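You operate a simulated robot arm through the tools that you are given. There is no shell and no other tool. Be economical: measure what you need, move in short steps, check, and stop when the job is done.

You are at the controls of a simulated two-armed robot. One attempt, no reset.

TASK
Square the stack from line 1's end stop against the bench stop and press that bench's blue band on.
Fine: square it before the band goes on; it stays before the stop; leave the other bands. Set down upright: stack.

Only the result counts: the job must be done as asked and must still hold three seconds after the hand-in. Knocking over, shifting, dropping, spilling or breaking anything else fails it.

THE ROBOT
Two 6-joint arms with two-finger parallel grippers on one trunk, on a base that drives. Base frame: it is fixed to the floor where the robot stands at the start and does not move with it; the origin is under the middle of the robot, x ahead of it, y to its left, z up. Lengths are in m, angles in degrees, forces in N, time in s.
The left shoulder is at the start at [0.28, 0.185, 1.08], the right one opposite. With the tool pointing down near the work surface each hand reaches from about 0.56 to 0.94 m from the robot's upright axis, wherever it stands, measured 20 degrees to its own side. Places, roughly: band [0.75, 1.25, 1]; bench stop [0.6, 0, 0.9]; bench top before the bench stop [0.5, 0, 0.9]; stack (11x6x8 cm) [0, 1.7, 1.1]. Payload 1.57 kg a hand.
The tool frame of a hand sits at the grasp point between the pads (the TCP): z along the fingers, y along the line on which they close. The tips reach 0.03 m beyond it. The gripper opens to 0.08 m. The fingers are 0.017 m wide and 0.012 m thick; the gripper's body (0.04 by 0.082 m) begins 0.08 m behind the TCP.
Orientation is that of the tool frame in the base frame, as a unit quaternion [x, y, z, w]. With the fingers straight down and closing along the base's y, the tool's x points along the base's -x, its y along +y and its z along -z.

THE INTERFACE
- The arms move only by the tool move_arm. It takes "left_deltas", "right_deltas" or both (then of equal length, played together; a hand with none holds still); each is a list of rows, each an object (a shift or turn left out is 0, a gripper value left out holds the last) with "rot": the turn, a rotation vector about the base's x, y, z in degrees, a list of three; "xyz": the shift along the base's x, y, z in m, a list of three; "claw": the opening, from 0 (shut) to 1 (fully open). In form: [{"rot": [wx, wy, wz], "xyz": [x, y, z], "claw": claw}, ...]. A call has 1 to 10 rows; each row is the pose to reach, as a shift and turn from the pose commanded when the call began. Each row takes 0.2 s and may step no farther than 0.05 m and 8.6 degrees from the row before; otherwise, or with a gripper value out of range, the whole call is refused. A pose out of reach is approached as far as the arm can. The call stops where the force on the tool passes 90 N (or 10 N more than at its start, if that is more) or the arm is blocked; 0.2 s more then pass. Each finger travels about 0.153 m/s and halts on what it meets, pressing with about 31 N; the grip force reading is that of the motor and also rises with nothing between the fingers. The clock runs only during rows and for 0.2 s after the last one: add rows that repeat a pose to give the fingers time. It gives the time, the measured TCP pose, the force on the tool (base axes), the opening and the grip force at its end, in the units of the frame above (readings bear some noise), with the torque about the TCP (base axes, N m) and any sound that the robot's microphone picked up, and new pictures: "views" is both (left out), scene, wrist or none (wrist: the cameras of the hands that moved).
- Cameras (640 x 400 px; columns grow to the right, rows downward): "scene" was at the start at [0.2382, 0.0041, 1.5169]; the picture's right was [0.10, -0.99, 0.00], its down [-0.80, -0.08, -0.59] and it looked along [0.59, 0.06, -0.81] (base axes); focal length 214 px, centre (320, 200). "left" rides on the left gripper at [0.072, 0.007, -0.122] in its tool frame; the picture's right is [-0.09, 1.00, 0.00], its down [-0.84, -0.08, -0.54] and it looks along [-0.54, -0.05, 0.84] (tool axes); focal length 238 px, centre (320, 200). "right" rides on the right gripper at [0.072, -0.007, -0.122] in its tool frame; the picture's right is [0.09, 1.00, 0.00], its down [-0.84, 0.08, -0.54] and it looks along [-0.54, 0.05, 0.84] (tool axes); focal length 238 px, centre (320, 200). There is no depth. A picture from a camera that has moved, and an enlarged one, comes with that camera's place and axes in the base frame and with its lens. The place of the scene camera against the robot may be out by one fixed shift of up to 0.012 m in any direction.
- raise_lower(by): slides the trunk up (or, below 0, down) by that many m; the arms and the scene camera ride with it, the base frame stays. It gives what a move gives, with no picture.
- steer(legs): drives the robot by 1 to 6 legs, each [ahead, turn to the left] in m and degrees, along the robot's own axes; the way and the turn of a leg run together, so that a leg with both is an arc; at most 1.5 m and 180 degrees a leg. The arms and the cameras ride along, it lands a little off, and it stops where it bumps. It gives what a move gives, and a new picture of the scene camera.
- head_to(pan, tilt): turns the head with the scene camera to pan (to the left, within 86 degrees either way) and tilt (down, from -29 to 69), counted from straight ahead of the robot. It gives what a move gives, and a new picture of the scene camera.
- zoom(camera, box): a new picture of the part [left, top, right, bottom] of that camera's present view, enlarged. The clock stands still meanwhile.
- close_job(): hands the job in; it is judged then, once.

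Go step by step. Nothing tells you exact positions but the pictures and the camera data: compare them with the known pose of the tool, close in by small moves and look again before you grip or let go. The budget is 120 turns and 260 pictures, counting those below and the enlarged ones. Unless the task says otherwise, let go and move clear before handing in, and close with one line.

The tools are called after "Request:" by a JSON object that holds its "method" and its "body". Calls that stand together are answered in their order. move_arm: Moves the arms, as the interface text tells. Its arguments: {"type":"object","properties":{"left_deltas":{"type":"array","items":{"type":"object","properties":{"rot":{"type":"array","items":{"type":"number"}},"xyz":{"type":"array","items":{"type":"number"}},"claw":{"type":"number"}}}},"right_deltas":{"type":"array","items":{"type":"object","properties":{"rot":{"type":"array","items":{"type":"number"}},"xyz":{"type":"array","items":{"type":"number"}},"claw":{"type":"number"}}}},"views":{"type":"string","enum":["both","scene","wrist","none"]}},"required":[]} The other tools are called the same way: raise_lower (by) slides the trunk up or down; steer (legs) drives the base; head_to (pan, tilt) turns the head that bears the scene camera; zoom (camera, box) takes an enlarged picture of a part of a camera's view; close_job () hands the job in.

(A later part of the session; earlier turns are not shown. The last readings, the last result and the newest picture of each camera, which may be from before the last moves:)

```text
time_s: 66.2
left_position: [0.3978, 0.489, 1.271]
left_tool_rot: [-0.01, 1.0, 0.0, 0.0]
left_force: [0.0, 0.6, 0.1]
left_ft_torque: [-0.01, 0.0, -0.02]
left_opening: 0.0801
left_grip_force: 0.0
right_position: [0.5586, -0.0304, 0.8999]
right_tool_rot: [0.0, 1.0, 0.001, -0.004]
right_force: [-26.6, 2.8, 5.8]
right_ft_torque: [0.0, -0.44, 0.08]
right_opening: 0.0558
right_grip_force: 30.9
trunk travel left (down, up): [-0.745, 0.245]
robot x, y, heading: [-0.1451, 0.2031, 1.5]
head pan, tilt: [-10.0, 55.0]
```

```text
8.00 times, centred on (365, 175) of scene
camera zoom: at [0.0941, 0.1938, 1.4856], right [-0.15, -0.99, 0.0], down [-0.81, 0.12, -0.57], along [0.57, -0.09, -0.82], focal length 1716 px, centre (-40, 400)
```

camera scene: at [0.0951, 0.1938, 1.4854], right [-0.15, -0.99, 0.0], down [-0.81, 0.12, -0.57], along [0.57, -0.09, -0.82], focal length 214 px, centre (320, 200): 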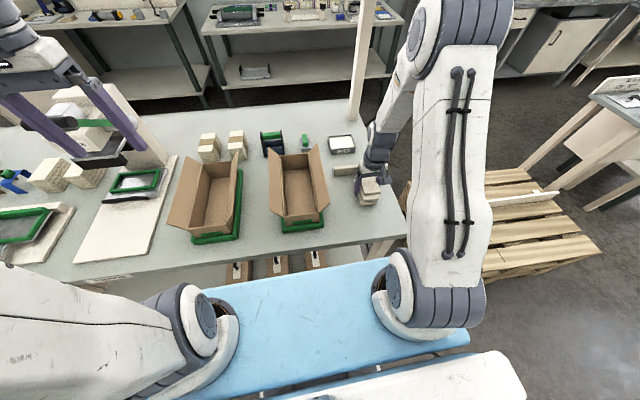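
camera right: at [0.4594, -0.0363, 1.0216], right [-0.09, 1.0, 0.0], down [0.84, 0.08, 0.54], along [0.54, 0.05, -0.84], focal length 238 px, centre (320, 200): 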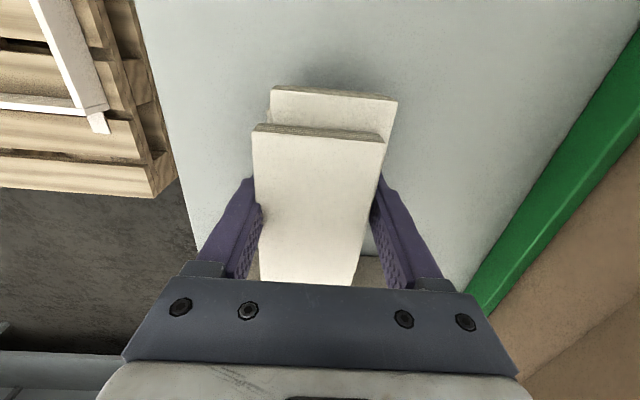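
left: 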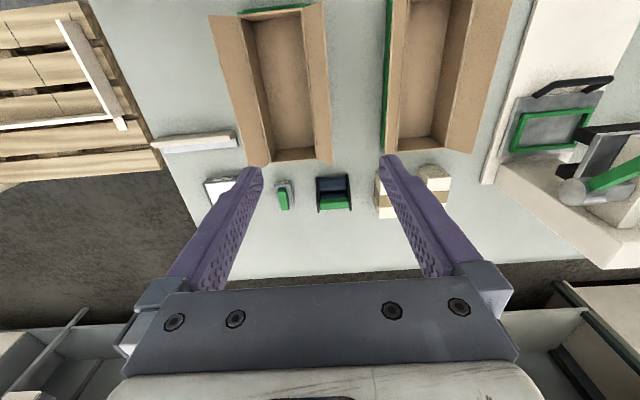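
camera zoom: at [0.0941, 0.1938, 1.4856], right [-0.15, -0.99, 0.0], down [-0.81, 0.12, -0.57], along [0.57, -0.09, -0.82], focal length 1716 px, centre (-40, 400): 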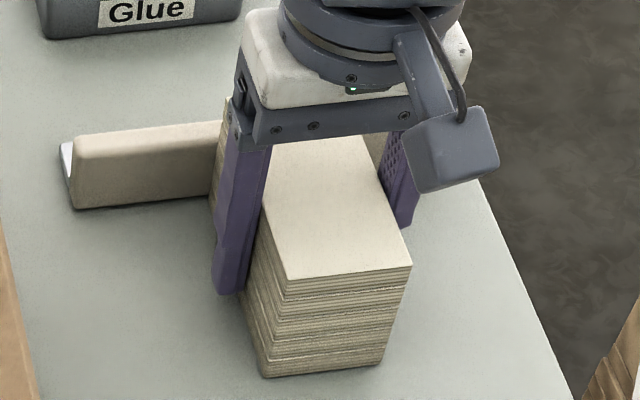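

The stack has snapped square against the stop. I'll ease off the push, lower the last few millimetres and release.

Request:
{"method": "move_arm", "body": {"right_deltas": [{"xyz": [-0.002, 0, 0]}, {"xyz": [-0.002, 0, -0.002]}, {"xyz": [-0.002, 0, -0.0035]}], "views": "none"}}

Request:
{"method": "zoom", "body": {"camera": "scene", "box": [335, 150, 395, 200]}}

```text
time_s: 67.0
left_position: [0.3978, 0.4879, 1.271]
left_tool_rot: [-0.01, 1.0, -0.001, 0.0]
left_force: [-0.7, 0.0, 0.4]
left_ft_torque: [-0.01, 0.01, -0.01]
left_opening: 0.08
left_grip_force: 0.0
right_position: [0.5582, -0.0297, 0.8987]
right_tool_rot: [-0.001, 1.0, 0.0, -0.002]
right_force: [-22.6, -2.5, 18.6]
right_ft_torque: [-0.02, 0.05, -0.02]
right_opening: 0.0559
right_grip_force: 30.8
trunk travel left (down, up): [-0.745, 0.245]
robot x, y, heading: [-0.141, 0.1986, 1.6]
head pan, tilt: [-10.0, 55.0]
```

```text
8.00 times, centred on (365, 175) of scene
camera zoom: at [0.094, 0.1937, 1.4858], right [-0.15, -0.99, 0.0], down [-0.81, 0.12, -0.57], along [0.57, -0.09, -0.82], focal length 1716 px, centre (-40, 400)
```

zoom: 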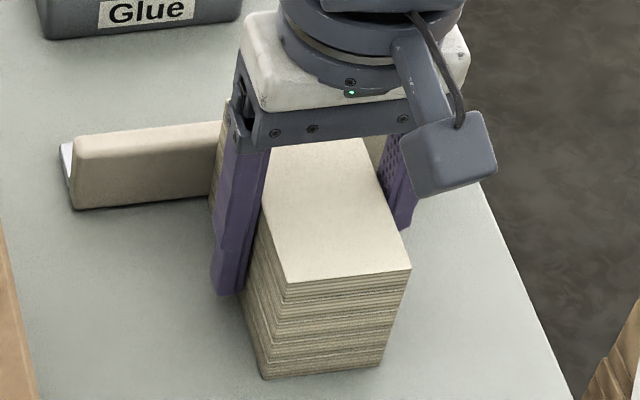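

Request:
{"method": "move_arm", "body": {"right_deltas": [{"xyz": [-0.001, 0, 0.001]}, {"xyz": [-0.002, 0, 0.001]}], "views": "none"}}

Request:
{"method": "move_arm", "body": {"right_deltas": [{"claw": 0.75}, {"claw": 0.85}, {"claw": 0.95}, {"claw": 1.0}], "views": "wrist"}}

Request:
{"method": "zoom", "body": {"camera": "scene", "box": [335, 150, 395, 200]}}

```text
time_s: 67.6
left_position: [0.3978, 0.4881, 1.27]
left_tool_rot: [-0.011, 1.0, 0.0, 0.0]
left_force: [-0.1, -0.5, 0.2]
left_ft_torque: [-0.04, 0.0, 0.02]
left_opening: 0.0796
left_grip_force: 0.0
right_position: [0.5587, -0.0303, 0.8987]
right_tool_rot: [-0.001, 1.0, 0.0, 0.0]
right_force: [-11.2, -3.2, 10.3]
right_ft_torque: [-0.03, 0.84, -0.12]
right_opening: 0.0554
right_grip_force: 31.5
trunk travel left (down, up): [-0.745, 0.245]
robot x, y, heading: [-0.1408, 0.2023, 1.5]
head pan, tilt: [-10.0, 55.0]
```

```text
time_s: 68.6
left_position: [0.3981, 0.4871, 1.2686]
left_tool_rot: [-0.011, 1.0, 0.0, 0.0]
left_force: [0.5, -0.1, 0.0]
left_ft_torque: [-0.01, 0.0, 0.04]
left_opening: 0.08
left_grip_force: 0.0
right_position: [0.5588, -0.0296, 0.8975]
right_tool_rot: [0.0, 1.0, 0.0, 0.0]
right_force: [0.5, 0.0, 0.4]
right_ft_torque: [0.02, -0.02, 0.02]
right_opening: 0.0801
right_grip_force: 0.1
trunk travel left (down, up): [-0.745, 0.245]
robot x, y, heading: [-0.139, 0.208, 1.4]
head pan, tilt: [-10.0, 55.0]
camera right: at [0.4877, -0.0359, 1.0197], right [-0.09, 1.0, 0.0], down [0.84, 0.08, 0.54], along [0.54, 0.05, -0.84], focal length 238 px, centre (320, 200)
```

right: 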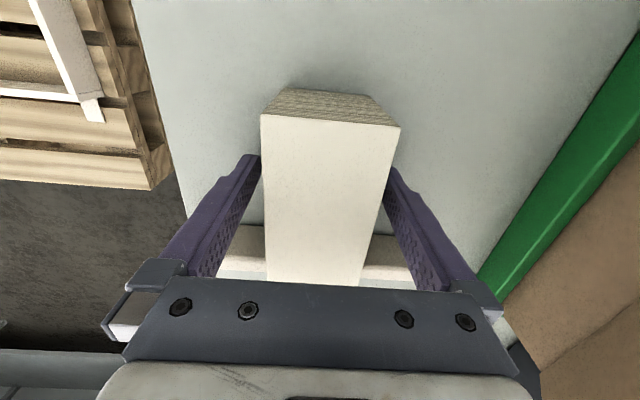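

```text
8.00 times, centred on (365, 175) of scene
camera zoom: at [0.0958, 0.1936, 1.4852], right [-0.15, -0.99, 0.0], down [-0.81, 0.12, -0.57], along [0.57, -0.09, -0.82], focal length 1716 px, centre (-40, 400)
```

zoom: 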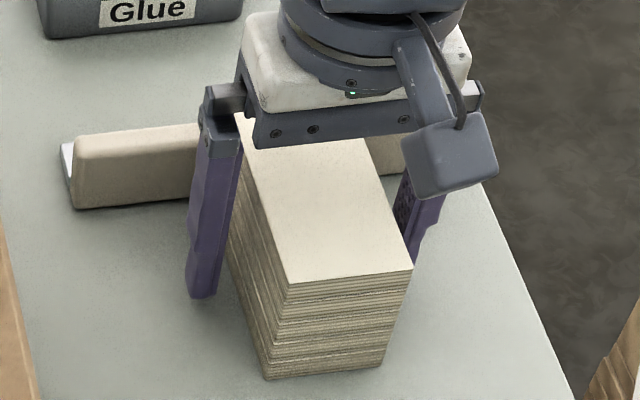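

The stack stands square at the stop and the fingers are clear. I'll lift straight up and check.

Request:
{"method": "move_arm", "body": {"right_deltas": [{"xyz": [0, 0, 0.02]}, {"xyz": [0, 0, 0.06]}, {"xyz": [0, 0, 0.1]}, {"xyz": [0, 0, 0.15]}, {"xyz": [-0.02, 0, 0.2]}, {"xyz": [-0.05, 0, 0.24]}], "views": "both"}}

Request:
{"method": "zoom", "body": {"camera": "scene", "box": [310, 130, 410, 200]}}

```text
refused: row 5 steps farther than a row can; nothing moved
```

```text
5.71 times, centred on (360, 165) of scene
camera zoom: at [0.0958, 0.1936, 1.4852], right [-0.15, -0.99, 0.0], down [-0.81, 0.12, -0.57], along [0.57, -0.09, -0.82], focal length 1226 px, centre (91, 400)
```

zoom: 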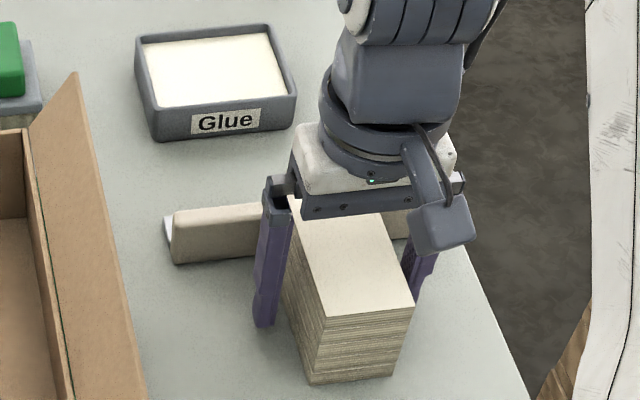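

One row was too large a step, so I'll lift again with smaller ones.

Request:
{"method": "move_arm", "body": {"right_deltas": [{"xyz": [0, 0, 0.02]}, {"xyz": [0, 0, 0.06]}, {"xyz": [0, 0, 0.1]}, {"xyz": [0, 0, 0.14]}, {"xyz": [-0.02, 0, 0.18]}, {"xyz": [-0.05, 0, 0.21]}, {"xyz": [-0.08, 0, 0.24]}], "views": "both"}}

Request:
{"method": "zoom", "body": {"camera": "scene", "box": [310, 130, 410, 200]}}

```text
time_s: 70.2
left_position: [0.3983, 0.4876, 1.2697]
left_tool_rot: [-0.011, 1.0, -0.001, 0.0]
left_force: [0.6, 0.8, -0.6]
left_ft_torque: [-0.02, 0.03, 0.03]
left_opening: 0.0802
left_grip_force: 0.0
right_position: [0.4771, -0.0305, 1.1381]
right_tool_rot: [-0.001, 1.0, 0.001, 0.0]
right_force: [-0.3, 0.0, 0.6]
right_ft_torque: [-0.05, -0.01, 0.02]
right_opening: 0.08
right_grip_force: 0.0
trunk travel left (down, up): [-0.745, 0.245]
robot x, y, heading: [-0.1401, 0.2088, 1.4]
head pan, tilt: [-10.0, 55.0]
camera scene: at [0.0961, 0.1937, 1.4852], right [-0.15, -0.99, 0.0], down [-0.81, 0.12, -0.57], along [0.57, -0.09, -0.82], focal length 214 px, centre (320, 200)
camera right: at [0.4057, -0.0378, 1.26], right [-0.09, 1.0, 0.0], down [0.84, 0.08, 0.54], along [0.54, 0.05, -0.84], focal length 238 px, centre (320, 200)
```

scene: 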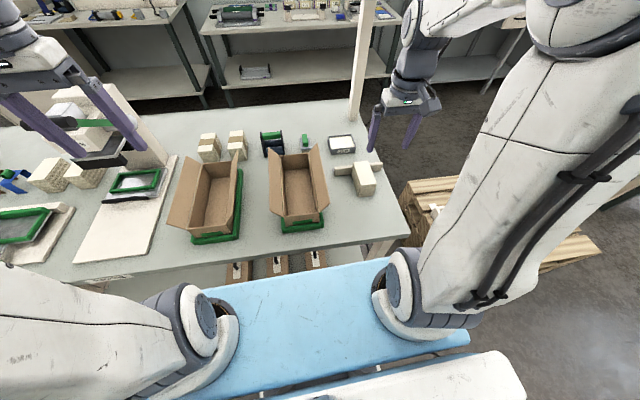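
right: 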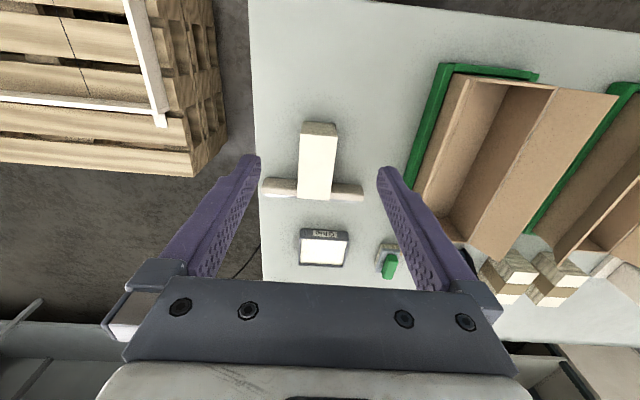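

```text
5.71 times, centred on (360, 165) of scene
camera zoom: at [0.0961, 0.1937, 1.4852], right [-0.15, -0.99, 0.0], down [-0.81, 0.12, -0.57], along [0.57, -0.09, -0.82], focal length 1226 px, centre (91, 400)
```

zoom: 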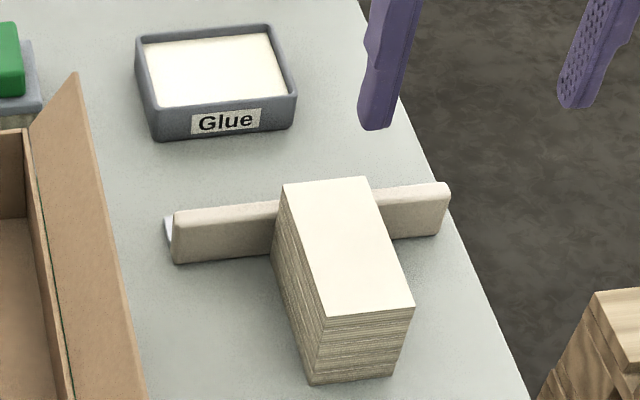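

The stack is squared. Now for the blue band, which stands near (0.75, 1.19) with its legs spread along x. I'll raise the trunk, drive to about (-0.02, 0.75) facing the bench, and use the left hand.

Request:
{"method": "raise_lower", "body": {"by": 0.2}}

Request:
{"method": "steer", "body": {"legs": [[-0.22, 0], [0, 88.6], [0.53, 0], [0, -90]]}}

Request:
{"method": "head_to", "body": {"pan": 25, "tilt": 45}}

```text
time_s: 72.4
left_position: [0.3976, 0.4872, 1.4702]
left_tool_rot: [-0.01, 1.0, 0.0, -0.001]
left_force: [-0.3, 0.0, 0.4]
left_ft_torque: [-0.01, -0.01, -0.02]
left_opening: 0.0801
left_grip_force: 0.0
right_position: [0.4771, -0.0315, 1.3379]
right_tool_rot: [-0.001, 1.0, -0.001, 0.0]
right_force: [0.1, 0.2, -0.4]
right_ft_torque: [0.01, -0.02, -0.01]
right_opening: 0.0801
right_grip_force: 0.1
trunk travel left (down, up): [-0.945, 0.045]
robot x, y, heading: [-0.141, 0.2059, 1.3]
head pan, tilt: [-10.0, 55.0]
```

```text
time_s: 84.2
left_position: [0.1888, 1.0022, 1.471]
left_tool_rot: [-0.005, 1.0, 0.0, 0.0]
left_force: [0.2, 0.1, 0.0]
left_ft_torque: [-0.03, 0.01, 0.01]
left_opening: 0.0801
left_grip_force: 0.0
right_position: [0.2618, 0.4824, 1.3385]
right_tool_rot: [0.006, 1.0, 0.0, -0.001]
right_force: [-0.1, 0.2, -0.1]
right_ft_torque: [-0.02, -0.02, 0.01]
right_opening: 0.0798
right_grip_force: 0.0
trunk travel left (down, up): [-0.945, 0.045]
robot x, y, heading: [-0.3551, 0.7257, 0.8]
head pan, tilt: [-10.0, 55.0]
camera scene: at [-0.1171, 0.7123, 1.6852], right [-0.16, -0.99, 0.0], down [-0.81, 0.13, -0.57], along [0.57, -0.09, -0.82], focal length 214 px, centre (320, 200)
```

scene: 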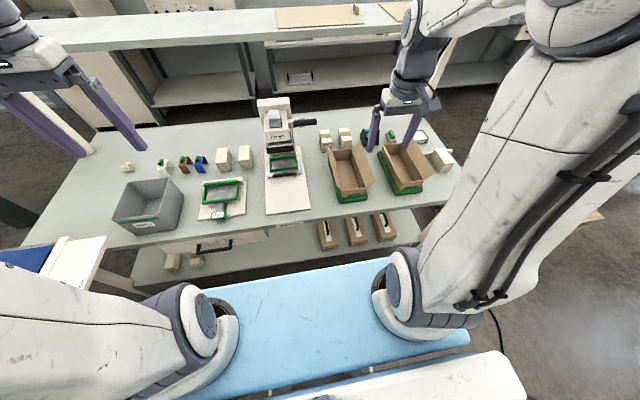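

```text
time_s: 85.2
left_position: [0.1888, 1.0023, 1.4689]
left_tool_rot: [-0.004, 1.0, 0.0, 0.0]
left_force: [-0.2, 0.2, 0.5]
left_ft_torque: [0.0, 0.01, 0.02]
left_opening: 0.0802
left_grip_force: 0.1
right_position: [0.2627, 0.482, 1.338]
right_tool_rot: [0.007, 1.0, 0.0, 0.0]
right_force: [0.4, 0.8, 0.4]
right_ft_torque: [-0.02, -0.02, 0.03]
right_opening: 0.0802
right_grip_force: 0.1
trunk travel left (down, up): [-0.945, 0.045]
robot x, y, heading: [-0.354, 0.7202, 0.4]
head pan, tilt: [25.0, 45.0]
camera scene: at [-0.115, 0.7592, 1.6986], right [0.43, -0.9, 0.0], down [-0.64, -0.31, -0.71], along [0.64, 0.31, -0.71], focal length 214 px, centre (320, 200)
```

scene: 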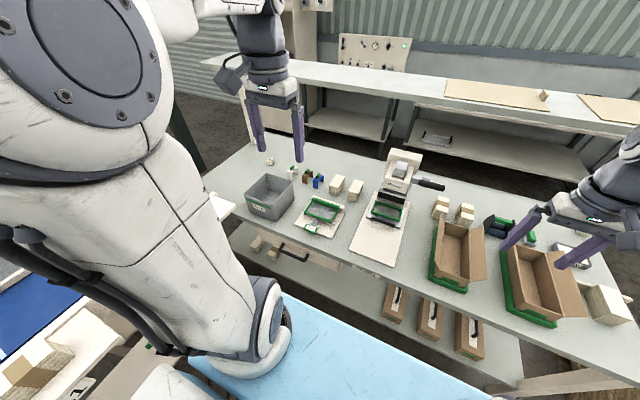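

Blue band is at about (0.73, 1.18). I'll drive ahead to put it in reach.

Request:
{"method": "steer", "body": {"legs": [[0.32, 0]]}}

Request:
{"method": "raise_lower", "body": {"by": -0.17}}

Request:
{"method": "zoom", "body": {"camera": "left", "box": [0, 0, 640, 400]}}

```text
time_s: 87.3
left_position: [0.5033, 1.0076, 1.4708]
left_tool_rot: [-0.005, 1.0, -0.001, -0.001]
left_force: [-0.1, 1.4, 0.5]
left_ft_torque: [-0.01, 0.02, -0.03]
left_opening: 0.0803
left_grip_force: 0.0
right_position: [0.5758, 0.486, 1.3381]
right_tool_rot: [0.006, 1.0, -0.001, 0.0]
right_force: [-0.1, 0.0, 0.7]
right_ft_torque: [0.02, 0.02, -0.01]
right_opening: 0.0798
right_grip_force: 0.1
trunk travel left (down, up): [-0.945, 0.045]
robot x, y, heading: [-0.0406, 0.7331, 0.7]
head pan, tilt: [25.0, 45.0]
camera scene: at [0.1979, 0.7634, 1.6986], right [0.43, -0.9, 0.0], down [-0.64, -0.31, -0.71], along [0.64, 0.31, -0.71], focal length 214 px, centre (320, 200)
```

scene: 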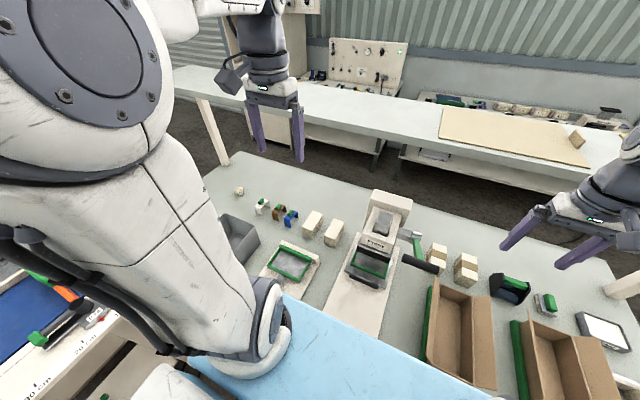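

```text
time_s: 89.3
left_position: [0.5012, 1.0071, 1.2992]
left_tool_rot: [-0.004, 1.0, 0.001, 0.0]
left_force: [-0.4, 0.0, 0.9]
left_ft_torque: [0.01, 0.02, 0.0]
left_opening: 0.0798
left_grip_force: 0.0
right_position: [0.5752, 0.4871, 1.1679]
right_tool_rot: [0.006, 1.0, -0.001, 0.001]
right_force: [-0.4, 0.6, 0.5]
right_ft_torque: [-0.03, 0.01, -0.01]
right_opening: 0.0799
right_grip_force: 0.1
trunk travel left (down, up): [-0.775, 0.215]
robot x, y, heading: [-0.0376, 0.7294, 0.5]
head pan, tilt: [25.0, 45.0]
```

```text
1.00 times, centred on (320, 200) of left (not enlarged: the box is as wide or as high as the picture)
camera zoom: at [0.4292, 1.0132, 1.4226], right [0.08, 1.0, 0.0], down [0.84, -0.07, 0.54], along [0.54, -0.04, -0.84], focal length 238 px, centre (320, 200)
```

zoom: 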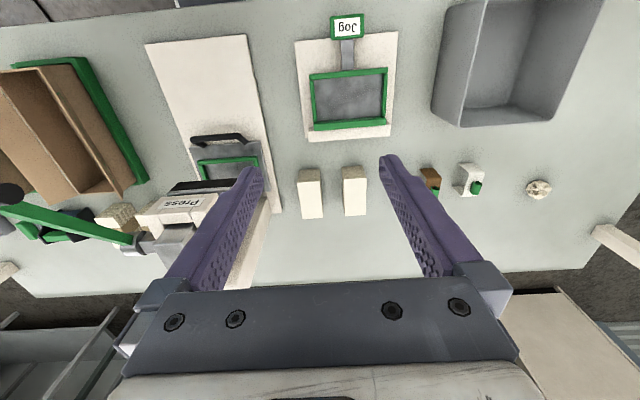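

The blue band is hidden behind the right finger in this view. I'll move the hand over it.

Request:
{"method": "move_arm", "body": {"left_deltas": [{"xyz": [0.04, 0.03, 0]}, {"xyz": [0.08, 0.06, 0]}, {"xyz": [0.12, 0.09, 0]}, {"xyz": [0.15, 0.12, 0]}, {"xyz": [0.18, 0.145, -0.01]}], "views": "both"}}

Request:
{"method": "zoom", "body": {"camera": "left", "box": [240, 50, 440, 200]}}

```text
time_s: 90.5
left_position: [0.6826, 1.1515, 1.289]
left_tool_rot: [-0.004, 1.0, 0.0, -0.001]
left_force: [-0.5, -0.4, -0.2]
left_ft_torque: [0.02, 0.03, 0.01]
left_opening: 0.0799
left_grip_force: 0.1
right_position: [0.575, 0.4858, 1.1689]
right_tool_rot: [0.006, 1.0, -0.001, -0.001]
right_force: [0.1, 0.6, -0.1]
right_ft_torque: [-0.02, -0.04, 0.01]
right_opening: 0.0799
right_grip_force: 0.1
trunk travel left (down, up): [-0.775, 0.215]
robot x, y, heading: [-0.0416, 0.7274, 0.7]
head pan, tilt: [25.0, 45.0]
camera scene: at [0.1978, 0.7634, 1.5286], right [0.43, -0.9, 0.0], down [-0.64, -0.31, -0.71], along [0.64, 0.31, -0.71], focal length 214 px, centre (320, 200)
camera left: at [0.6102, 1.1576, 1.4112], right [0.08, 1.0, 0.0], down [0.84, -0.07, 0.54], along [0.54, -0.05, -0.84], focal length 238 px, centre (320, 200)
```

scene: 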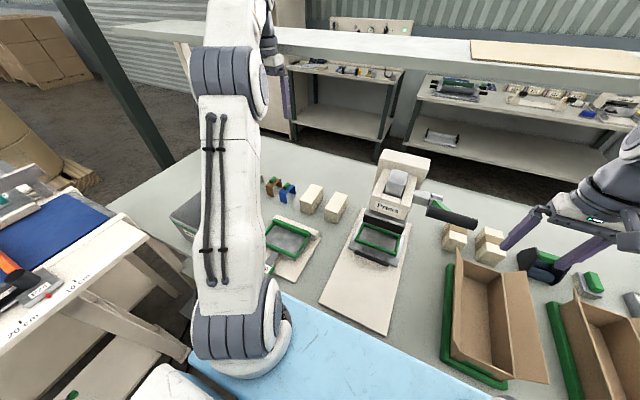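
left: 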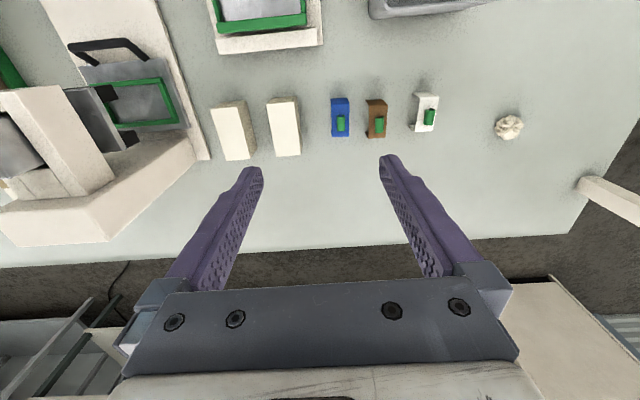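

```text
2.67 times, centred on (340, 125) of left
camera zoom: at [0.6102, 1.1576, 1.4112], right [0.08, 1.0, 0.0], down [0.84, -0.07, 0.54], along [0.54, -0.05, -0.84], focal length 636 px, centre (267, 400)
```

zoom: 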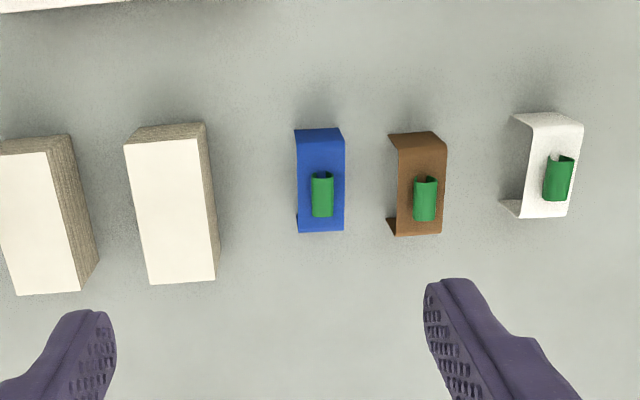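

The blue tab sits at about (0.741, 1.186), with its ridge along x. The brown band is about 3.5 cm away, so I'll use a narrow opening and come down above the tab.

Request:
{"method": "move_arm", "body": {"left_deltas": [{"xyz": [0.03, 0.02, 0], "claw": 0.5}, {"xyz": [0.058, 0.034, -0.02]}, {"xyz": [0.058, 0.034, -0.06]}, {"xyz": [0.058, 0.034, -0.1]}, {"xyz": [0.058, 0.034, -0.14]}, {"xyz": [0.058, 0.034, -0.18]}, {"xyz": [0.058, 0.034, -0.22]}, {"xyz": [0.058, 0.034, -0.25]}], "views": "both"}}

Request:
{"method": "zoom", "body": {"camera": "left", "box": [240, 50, 440, 200]}}

Request:
{"method": "zoom", "body": {"camera": "scene", "box": [240, 130, 340, 205]}}

```text
time_s: 92.3
left_position: [0.7385, 1.1843, 1.0389]
left_tool_rot: [-0.004, 1.0, 0.0, -0.001]
left_force: [0.7, -0.6, -1.3]
left_ft_torque: [-0.03, -0.01, -0.02]
left_opening: 0.04
left_grip_force: 0.1
left hand out of reach, approached as far as the arm can: row 1, 2, 3
right_position: [0.5757, 0.4879, 1.1675]
right_tool_rot: [0.006, 1.0, 0.0, 0.0]
right_force: [-0.4, -0.4, 0.8]
right_ft_torque: [0.01, -0.05, 0.02]
right_opening: 0.08
right_grip_force: 0.0
trunk travel left (down, up): [-0.775, 0.215]
robot x, y, heading: [-0.0403, 0.7309, 0.7]
head pan, tilt: [25.0, 45.0]
camera scene: at [0.198, 0.7628, 1.5281], right [0.43, -0.9, 0.0], down [-0.64, -0.31, -0.71], along [0.64, 0.31, -0.71], focal length 214 px, centre (320, 200)
camera left: at [0.665, 1.1908, 1.1617], right [0.08, 1.0, 0.0], down [0.84, -0.07, 0.54], along [0.54, -0.04, -0.84], focal length 238 px, centre (320, 200)
```

scene: 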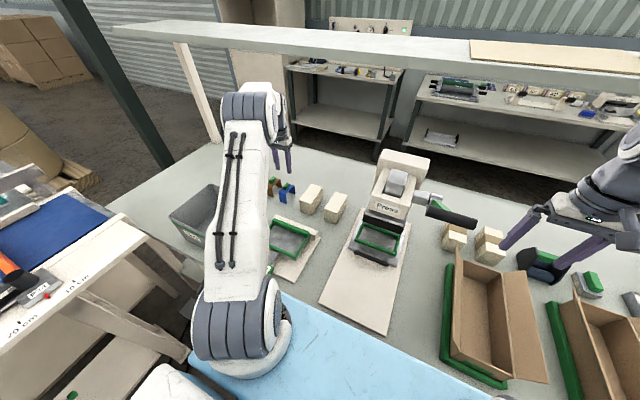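
left: 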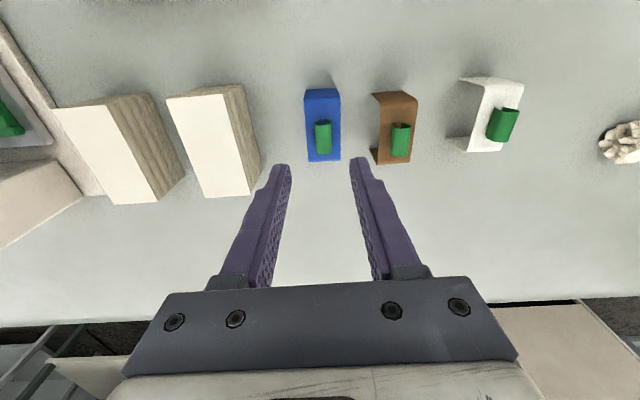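

```text
2.67 times, centred on (340, 125) of left
camera zoom: at [0.665, 1.1908, 1.1617], right [0.08, 1.0, 0.0], down [0.84, -0.07, 0.54], along [0.54, -0.04, -0.84], focal length 636 px, centre (267, 400)
```

zoom: 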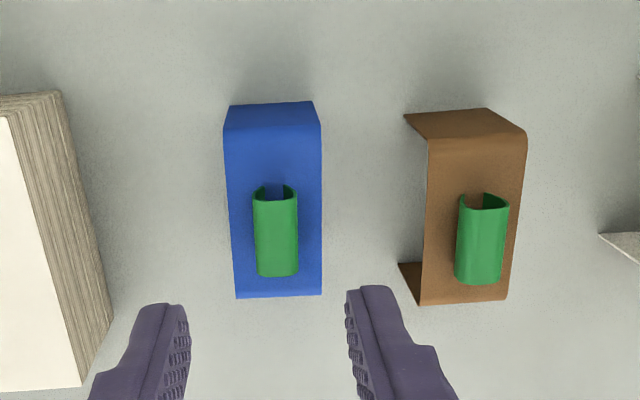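

```text
5.33 times, centred on (290, 168) of scene
camera zoom: at [0.198, 0.7628, 1.5281], right [0.43, -0.9, 0.0], down [-0.64, -0.31, -0.71], along [0.64, 0.31, -0.71], focal length 1144 px, centre (480, 373)
```

zoom: 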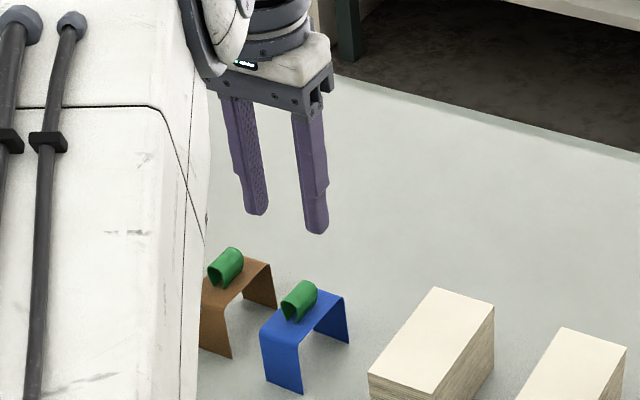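

The tab's centre is at about (0.740, 1.189), z≈0.925, and the band plate is near 0.914. I'll shift 5 mm in y and descend to just above the tab.

Request:
{"method": "move_arm", "body": {"left_deltas": [{"xyz": [0.001, 0.004, -0.02]}, {"xyz": [0.001, 0.004, -0.05]}], "views": "wrist"}}

Request:
{"method": "zoom", "body": {"camera": "left", "box": [240, 80, 400, 200]}}

Request:
{"method": "zoom", "body": {"camera": "scene", "box": [265, 155, 325, 205]}}

```text
time_s: 92.9
left_position: [0.7391, 1.1871, 0.9896]
left_tool_rot: [-0.004, 1.0, 0.001, 0.001]
left_force: [0.2, -0.2, 0.2]
left_ft_torque: [-0.01, 0.0, -0.01]
left_opening: 0.04
left_grip_force: 0.1
right_position: [0.5742, 0.4851, 1.1685]
right_tool_rot: [0.005, 1.0, 0.001, 0.0]
right_force: [0.5, 0.1, 0.1]
right_ft_torque: [0.01, -0.01, 0.02]
right_opening: 0.0799
right_grip_force: 0.1
trunk travel left (down, up): [-0.775, 0.215]
robot x, y, heading: [-0.0407, 0.7336, 0.5]
head pan, tilt: [25.0, 45.0]
camera left: at [0.6666, 1.1946, 1.112], right [0.08, 1.0, 0.0], down [0.84, -0.07, 0.54], along [0.54, -0.04, -0.84], focal length 238 px, centre (320, 200)
```

left: 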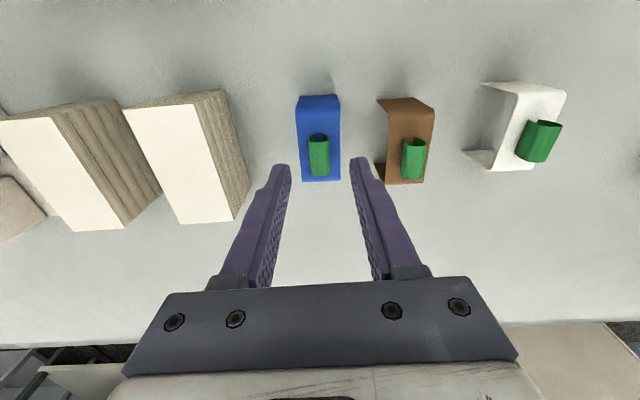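

```text
3.33 times, centred on (320, 140) of left
camera zoom: at [0.6666, 1.1946, 1.112], right [0.08, 1.0, 0.0], down [0.84, -0.07, 0.54], along [0.54, -0.04, -0.84], focal length 794 px, centre (320, 400)
```

zoom: 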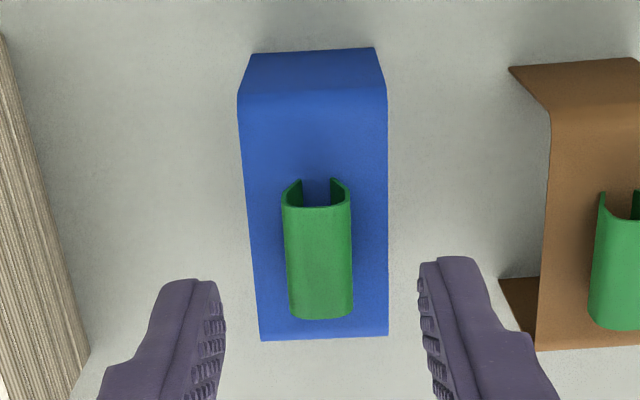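

```text
8.00 times, centred on (295, 180) of scene
camera zoom: at [0.1976, 0.7633, 1.5286], right [0.43, -0.9, 0.0], down [-0.64, -0.31, -0.71], along [0.64, 0.31, -0.71], focal length 1716 px, centre (520, 360)
```

zoom: 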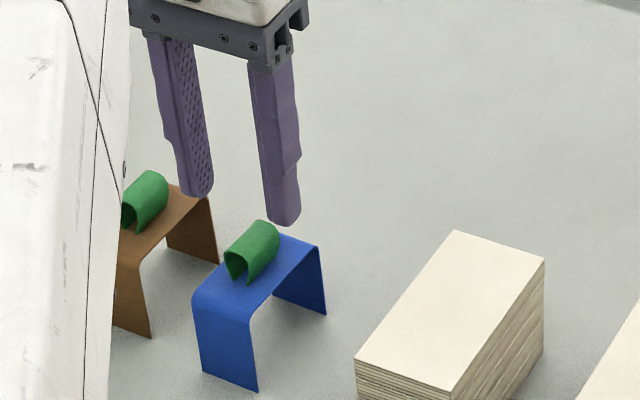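

Aligned within a millimetre in y. I'll shift 4 mm in x and lower around the tab.

Request:
{"method": "move_arm", "body": {"left_deltas": [{"xyz": [0.004, 0, -0.015]}, {"xyz": [0.004, 0, -0.03]}], "views": "none"}}

Request:
{"method": "zoom", "body": {"camera": "left", "box": [240, 80, 400, 200]}}

Request:
{"method": "zoom", "body": {"camera": "scene", "box": [265, 155, 325, 205]}}

```text
time_s: 93.5
left_position: [0.744, 1.1893, 0.9599]
left_tool_rot: [-0.004, 1.0, 0.0, 0.0]
left_force: [0.5, 0.2, -0.9]
left_ft_torque: [0.0, 0.0, 0.0]
left_opening: 0.0398
left_grip_force: 0.1
right_position: [0.5742, 0.4862, 1.1681]
right_tool_rot: [0.005, 1.0, 0.0, 0.0]
right_force: [1.0, -0.6, -0.4]
right_ft_torque: [-0.04, 0.02, -0.01]
right_opening: 0.0802
right_grip_force: 0.0
trunk travel left (down, up): [-0.775, 0.215]
robot x, y, heading: [-0.0351, 0.7301, 0.8]
head pan, tilt: [25.0, 45.0]
```

```text
3.33 times, centred on (320, 140) of left
camera zoom: at [0.6708, 1.1965, 1.0834], right [0.08, 1.0, 0.0], down [0.84, -0.07, 0.54], along [0.54, -0.04, -0.84], focal length 794 px, centre (320, 400)
```

zoom: 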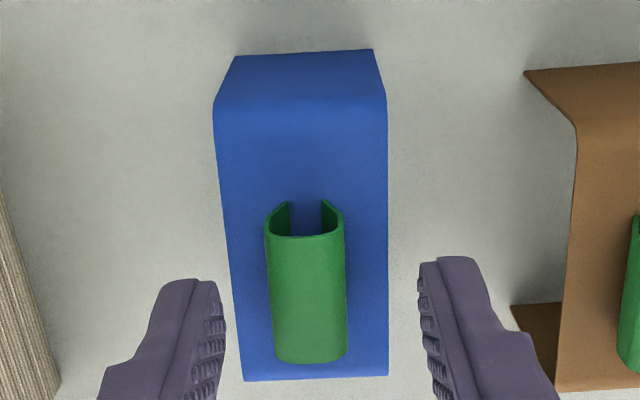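

```text
8.00 times, centred on (295, 180) of scene
camera zoom: at [0.1979, 0.7633, 1.5286], right [0.43, -0.9, 0.0], down [-0.64, -0.31, -0.71], along [0.64, 0.31, -0.71], focal length 1716 px, centre (520, 360)
```

zoom: 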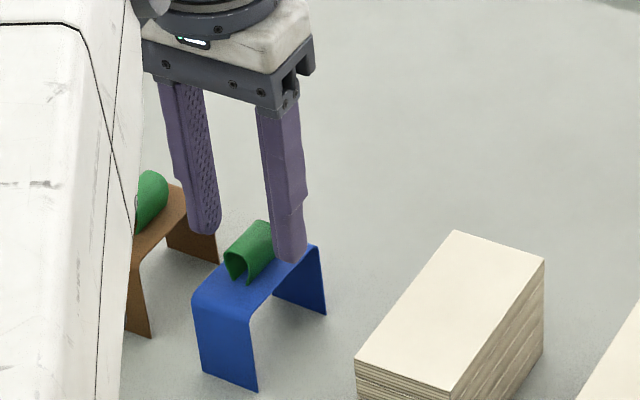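

A small correction, then lower the last centimetre.

Request:
{"method": "move_arm", "body": {"left_deltas": [{"xyz": [-0.002, -0.003, -0.004]}, {"xyz": [-0.002, -0.003, -0.009]}], "views": "none"}}

Request:
{"method": "zoom", "body": {"camera": "left", "box": [240, 80, 400, 200]}}

Request:
{"method": "zoom", "body": {"camera": "scene", "box": [265, 155, 325, 205]}}

```text
time_s: 94.1
left_position: [0.7427, 1.1876, 0.952]
left_tool_rot: [-0.005, 1.0, 0.0, 0.001]
left_force: [0.6, -0.4, -0.1]
left_ft_torque: [-0.01, -0.02, -0.01]
left_opening: 0.0397
left_grip_force: 0.0
right_position: [0.5737, 0.4867, 1.1679]
right_tool_rot: [0.005, 1.0, 0.0, 0.0]
right_force: [0.0, 0.2, -1.0]
right_ft_torque: [0.01, 0.03, 0.03]
right_opening: 0.0798
right_grip_force: 0.0
trunk travel left (down, up): [-0.775, 0.215]
robot x, y, heading: [-0.0402, 0.73, 0.7]
head pan, tilt: [25.0, 45.0]
```

```text
3.33 times, centred on (320, 140) of left
camera zoom: at [0.6697, 1.1935, 1.0742], right [0.08, 1.0, 0.0], down [0.84, -0.07, 0.54], along [0.54, -0.04, -0.84], focal length 794 px, centre (320, 400)
```

zoom: 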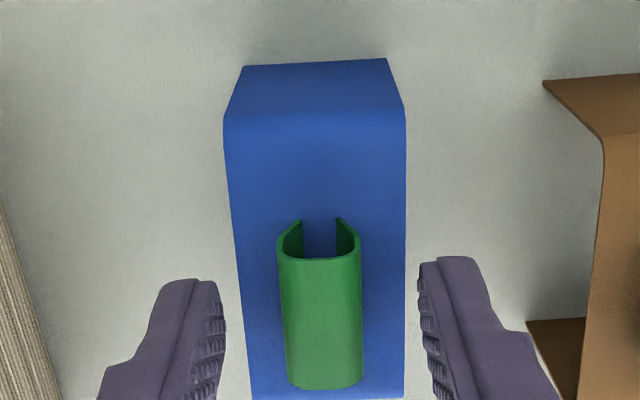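

```text
8.00 times, centred on (295, 180) of scene
camera zoom: at [0.1979, 0.7633, 1.5286], right [0.43, -0.9, 0.0], down [-0.64, -0.31, -0.71], along [0.64, 0.31, -0.71], focal length 1716 px, centre (520, 360)
```

zoom: 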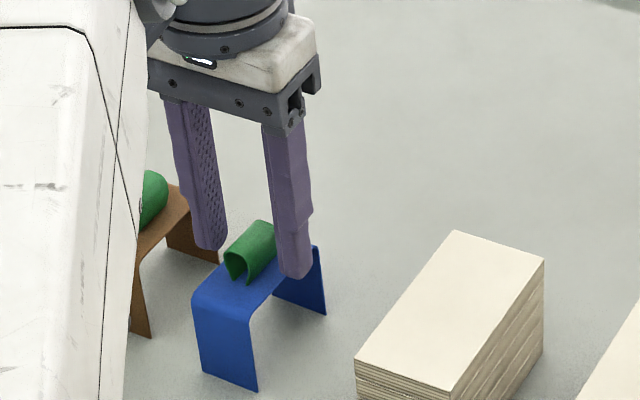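

The plate may be nearer z 0.925, so I'll raise the tips to about 0.93 to avoid pinching it, then close on the tab.

Request:
{"method": "move_arm", "body": {"left_deltas": [{"xyz": [-0.001, 0, 0.008]}, {"xyz": [-0.001, 0, 0.008], "claw": 0.35}, {"xyz": [-0.001, 0, 0.008], "claw": 0.25}, {"xyz": [-0.001, 0, 0.008], "claw": 0.15}, {"xyz": [-0.001, 0, 0.008], "claw": 0.05}, {"xyz": [-0.001, 0, 0.008], "claw": 0.05}], "views": "none"}}

Request:
{"method": "zoom", "body": {"camera": "left", "box": [240, 80, 400, 200]}}

Request:
{"method": "zoom", "body": {"camera": "scene", "box": [265, 155, 325, 205]}}

```text
time_s: 95.5
left_position: [0.7411, 1.1869, 0.9594]
left_tool_rot: [-0.004, 1.0, 0.001, 0.0]
left_force: [-0.4, -0.1, -0.1]
left_ft_torque: [0.02, 0.0, 0.02]
left_opening: 0.0143
left_grip_force: 30.5
right_position: [0.574, 0.4871, 1.1672]
right_tool_rot: [0.005, 1.0, -0.001, 0.0]
right_force: [-0.1, 0.3, 0.2]
right_ft_torque: [0.01, 0.02, 0.01]
right_opening: 0.08
right_grip_force: 0.1
trunk travel left (down, up): [-0.775, 0.215]
robot x, y, heading: [-0.0393, 0.7275, 0.5]
head pan, tilt: [25.0, 45.0]
```

```text
3.33 times, centred on (320, 140) of left
camera zoom: at [0.6691, 1.1941, 1.0817], right [0.08, 1.0, 0.0], down [0.84, -0.07, 0.54], along [0.54, -0.04, -0.84], focal length 794 px, centre (320, 400)
```

zoom: 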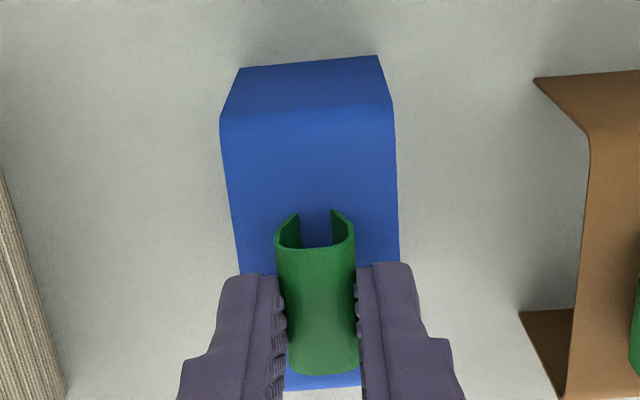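

```text
8.00 times, centred on (295, 180) of scene
camera zoom: at [0.1979, 0.7633, 1.5286], right [0.43, -0.9, 0.0], down [-0.64, -0.31, -0.71], along [0.64, 0.31, -0.71], focal length 1716 px, centre (520, 360)
```

zoom: 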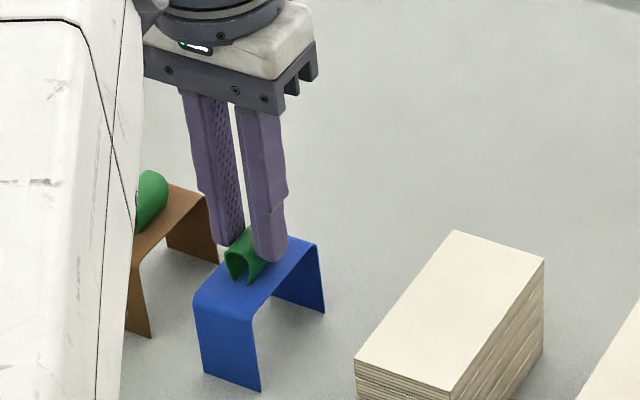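

The tab is gripped (14 mm). I'll lift straight up and check.

Request:
{"method": "move_arm", "body": {"left_deltas": [{"xyz": [0, 0, 0.015]}, {"xyz": [0, 0, 0.04]}, {"xyz": [0, 0, 0.08]}, {"xyz": [0, 0, 0.12]}], "views": "both"}}

Request:
{"method": "zoom", "body": {"camera": "scene", "box": [245, 125, 325, 205]}}

Request:
{"method": "zoom", "body": {"camera": "left", "box": [240, 80, 400, 200]}}

```text
time_s: 96.5
left_position: [0.7418, 1.1844, 1.079]
left_tool_rot: [-0.005, 1.0, 0.0, 0.0]
left_force: [-0.1, -0.1, -0.2]
left_ft_torque: [0.01, 0.01, 0.0]
left_opening: 0.0144
left_grip_force: 30.6
right_position: [0.5745, 0.4866, 1.1684]
right_tool_rot: [0.005, 1.0, -0.001, 0.0]
right_force: [-1.0, -0.2, -0.2]
right_ft_torque: [0.02, 0.0, -0.05]
right_opening: 0.0803
right_grip_force: 0.0
trunk travel left (down, up): [-0.775, 0.215]
robot x, y, heading: [-0.0392, 0.7322, 0.6]
head pan, tilt: [25.0, 45.0]
camera scene: at [0.198, 0.7634, 1.5286], right [0.43, -0.9, 0.0], down [-0.64, -0.31, -0.71], along [0.64, 0.31, -0.71], focal length 214 px, centre (320, 200)
camera left: at [0.6683, 1.1908, 1.2018], right [0.08, 1.0, 0.0], down [0.84, -0.07, 0.54], along [0.54, -0.05, -0.84], focal length 238 px, centre (320, 200)
```

scene: 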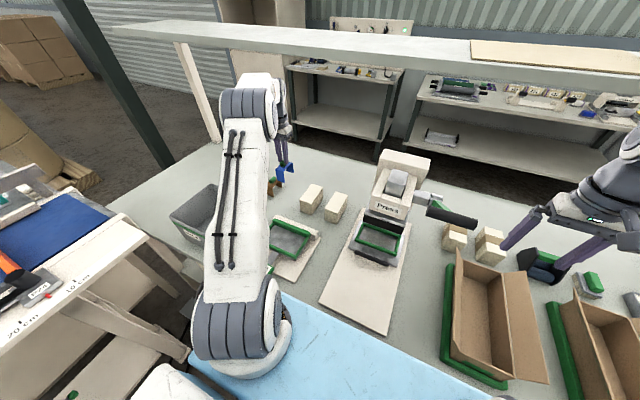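
left: 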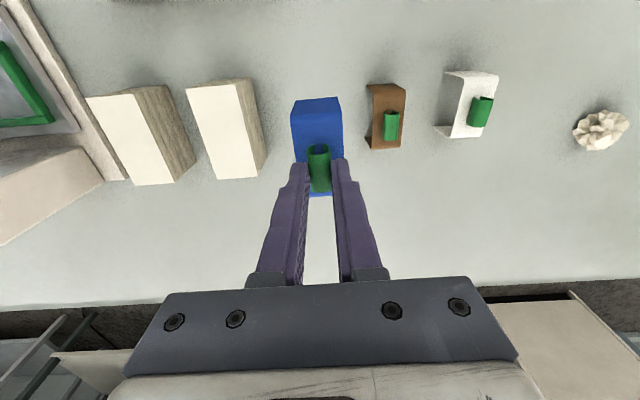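

```text
5.00 times, centred on (285, 165) of scene
camera zoom: at [0.198, 0.7634, 1.5286], right [0.43, -0.9, 0.0], down [-0.64, -0.31, -0.71], along [0.64, 0.31, -0.71], focal length 1072 px, centre (495, 375)
```

zoom: 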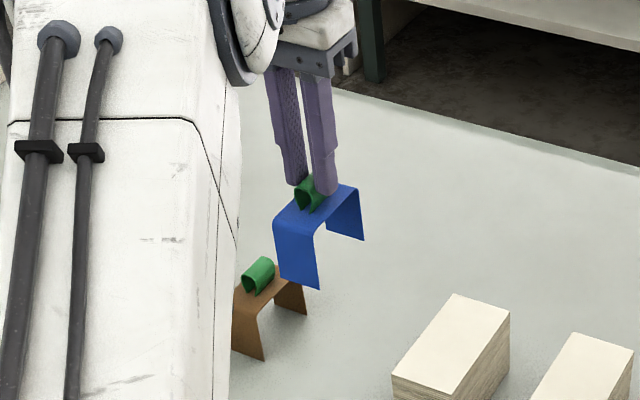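

```text
3.33 times, centred on (320, 140) of left
camera zoom: at [0.6683, 1.1908, 1.2018], right [0.08, 1.0, 0.0], down [0.84, -0.07, 0.54], along [0.54, -0.05, -0.84], focal length 794 px, centre (320, 400)
```

zoom: 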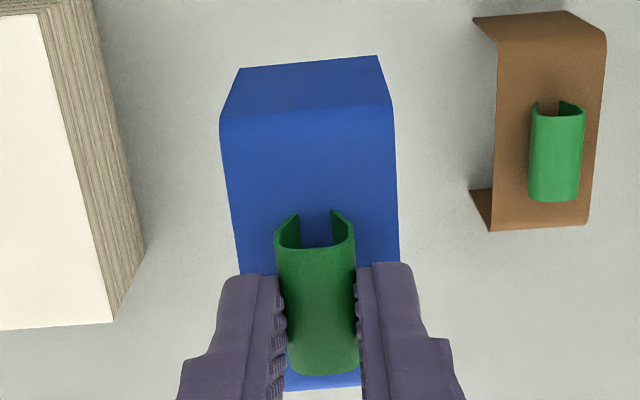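

The blue band is held level and clear. I'll retract the hand, back off, and drive to the stack.

Request:
{"method": "move_arm", "body": {"left_deltas": [{"xyz": [0, 0, 0.04]}, {"xyz": [-0.02, -0.01, 0.08]}, {"xyz": [-0.05, -0.03, 0.11]}, {"xyz": [-0.08, -0.05, 0.14]}, {"xyz": [-0.11, -0.07, 0.17]}, {"xyz": [-0.14, -0.1, 0.19]}, {"xyz": [-0.17, -0.13, 0.2]}, {"xyz": [-0.2, -0.15, 0.2]}, {"xyz": [-0.24, -0.18, 0.2]}], "views": "none"}}

Request:
{"method": "steer", "body": {"legs": [[-0.32, 0], [0, -90.6], [0.8, 0], [0, 90]]}}

Request:
{"method": "zoom", "body": {"camera": "left", "box": [0, 0, 640, 400]}}

```text
time_s: 98.5
left_position: [0.503, 1.006, 1.2786]
left_tool_rot: [-0.005, 1.0, 0.0, -0.001]
left_force: [0.0, -0.1, -0.7]
left_ft_torque: [-0.01, -0.01, 0.01]
left_opening: 0.0144
left_grip_force: 30.6
right_position: [0.5755, 0.4873, 1.168]
right_tool_rot: [0.005, 1.0, 0.0, 0.0]
right_force: [-0.1, 0.5, -0.5]
right_ft_torque: [-0.03, 0.0, 0.0]
right_opening: 0.0801
right_grip_force: 0.1
trunk travel left (down, up): [-0.775, 0.215]
robot x, y, heading: [-0.0432, 0.7284, 0.8]
head pan, tilt: [25.0, 45.0]
```

```text
time_s: 112.3
left_position: [0.1708, 0.2149, 1.2797]
left_tool_rot: [-0.025, 1.0, 0.0, 0.0]
left_force: [0.7, -0.7, -0.7]
left_ft_torque: [0.01, -0.03, 0.0]
left_opening: 0.0143
left_grip_force: 30.7
right_position: [0.2641, -0.3016, 1.1685]
right_tool_rot: [-0.015, 1.0, 0.0, 0.0]
right_force: [-0.7, -0.1, 0.9]
right_ft_torque: [-0.02, -0.01, 0.02]
right_opening: 0.0799
right_grip_force: 0.0
trunk travel left (down, up): [-0.775, 0.215]
robot x, y, heading: [-0.3601, -0.0886, 3.1]
head pan, tilt: [25.0, 45.0]
camera scene: at [-0.1237, -0.0412, 1.5286], right [0.47, -0.88, 0.0], down [-0.62, -0.33, -0.71], along [0.62, 0.33, -0.71], focal length 214 px, centre (320, 200)
```

scene: 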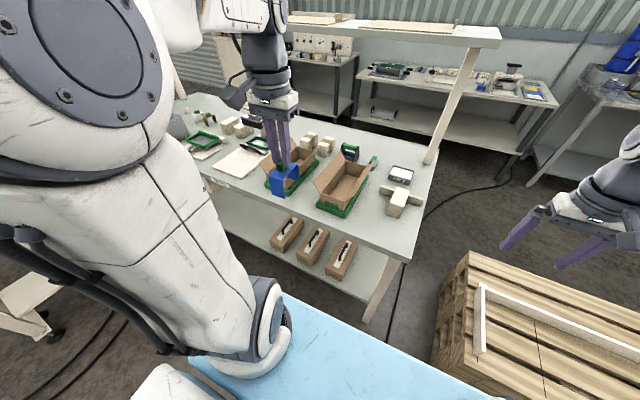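

```text
1.00 times, centred on (320, 200) of left (not enlarged: the box is as wide or as high as the picture)
camera zoom: at [0.0979, 0.2183, 1.4017], right [0.04, 1.0, 0.0], down [0.84, -0.03, 0.54], along [0.54, -0.02, -0.84], focal length 238 px, centre (320, 200)
```

zoom: 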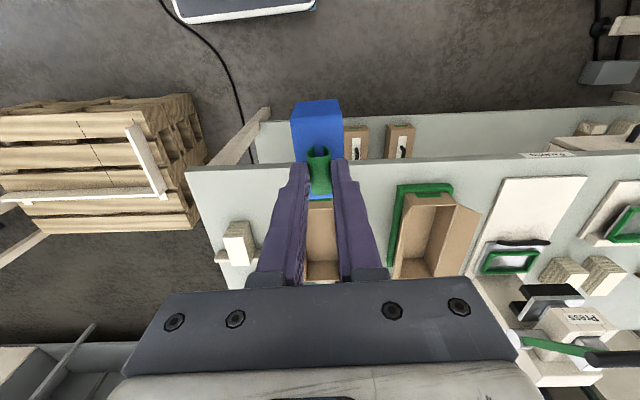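

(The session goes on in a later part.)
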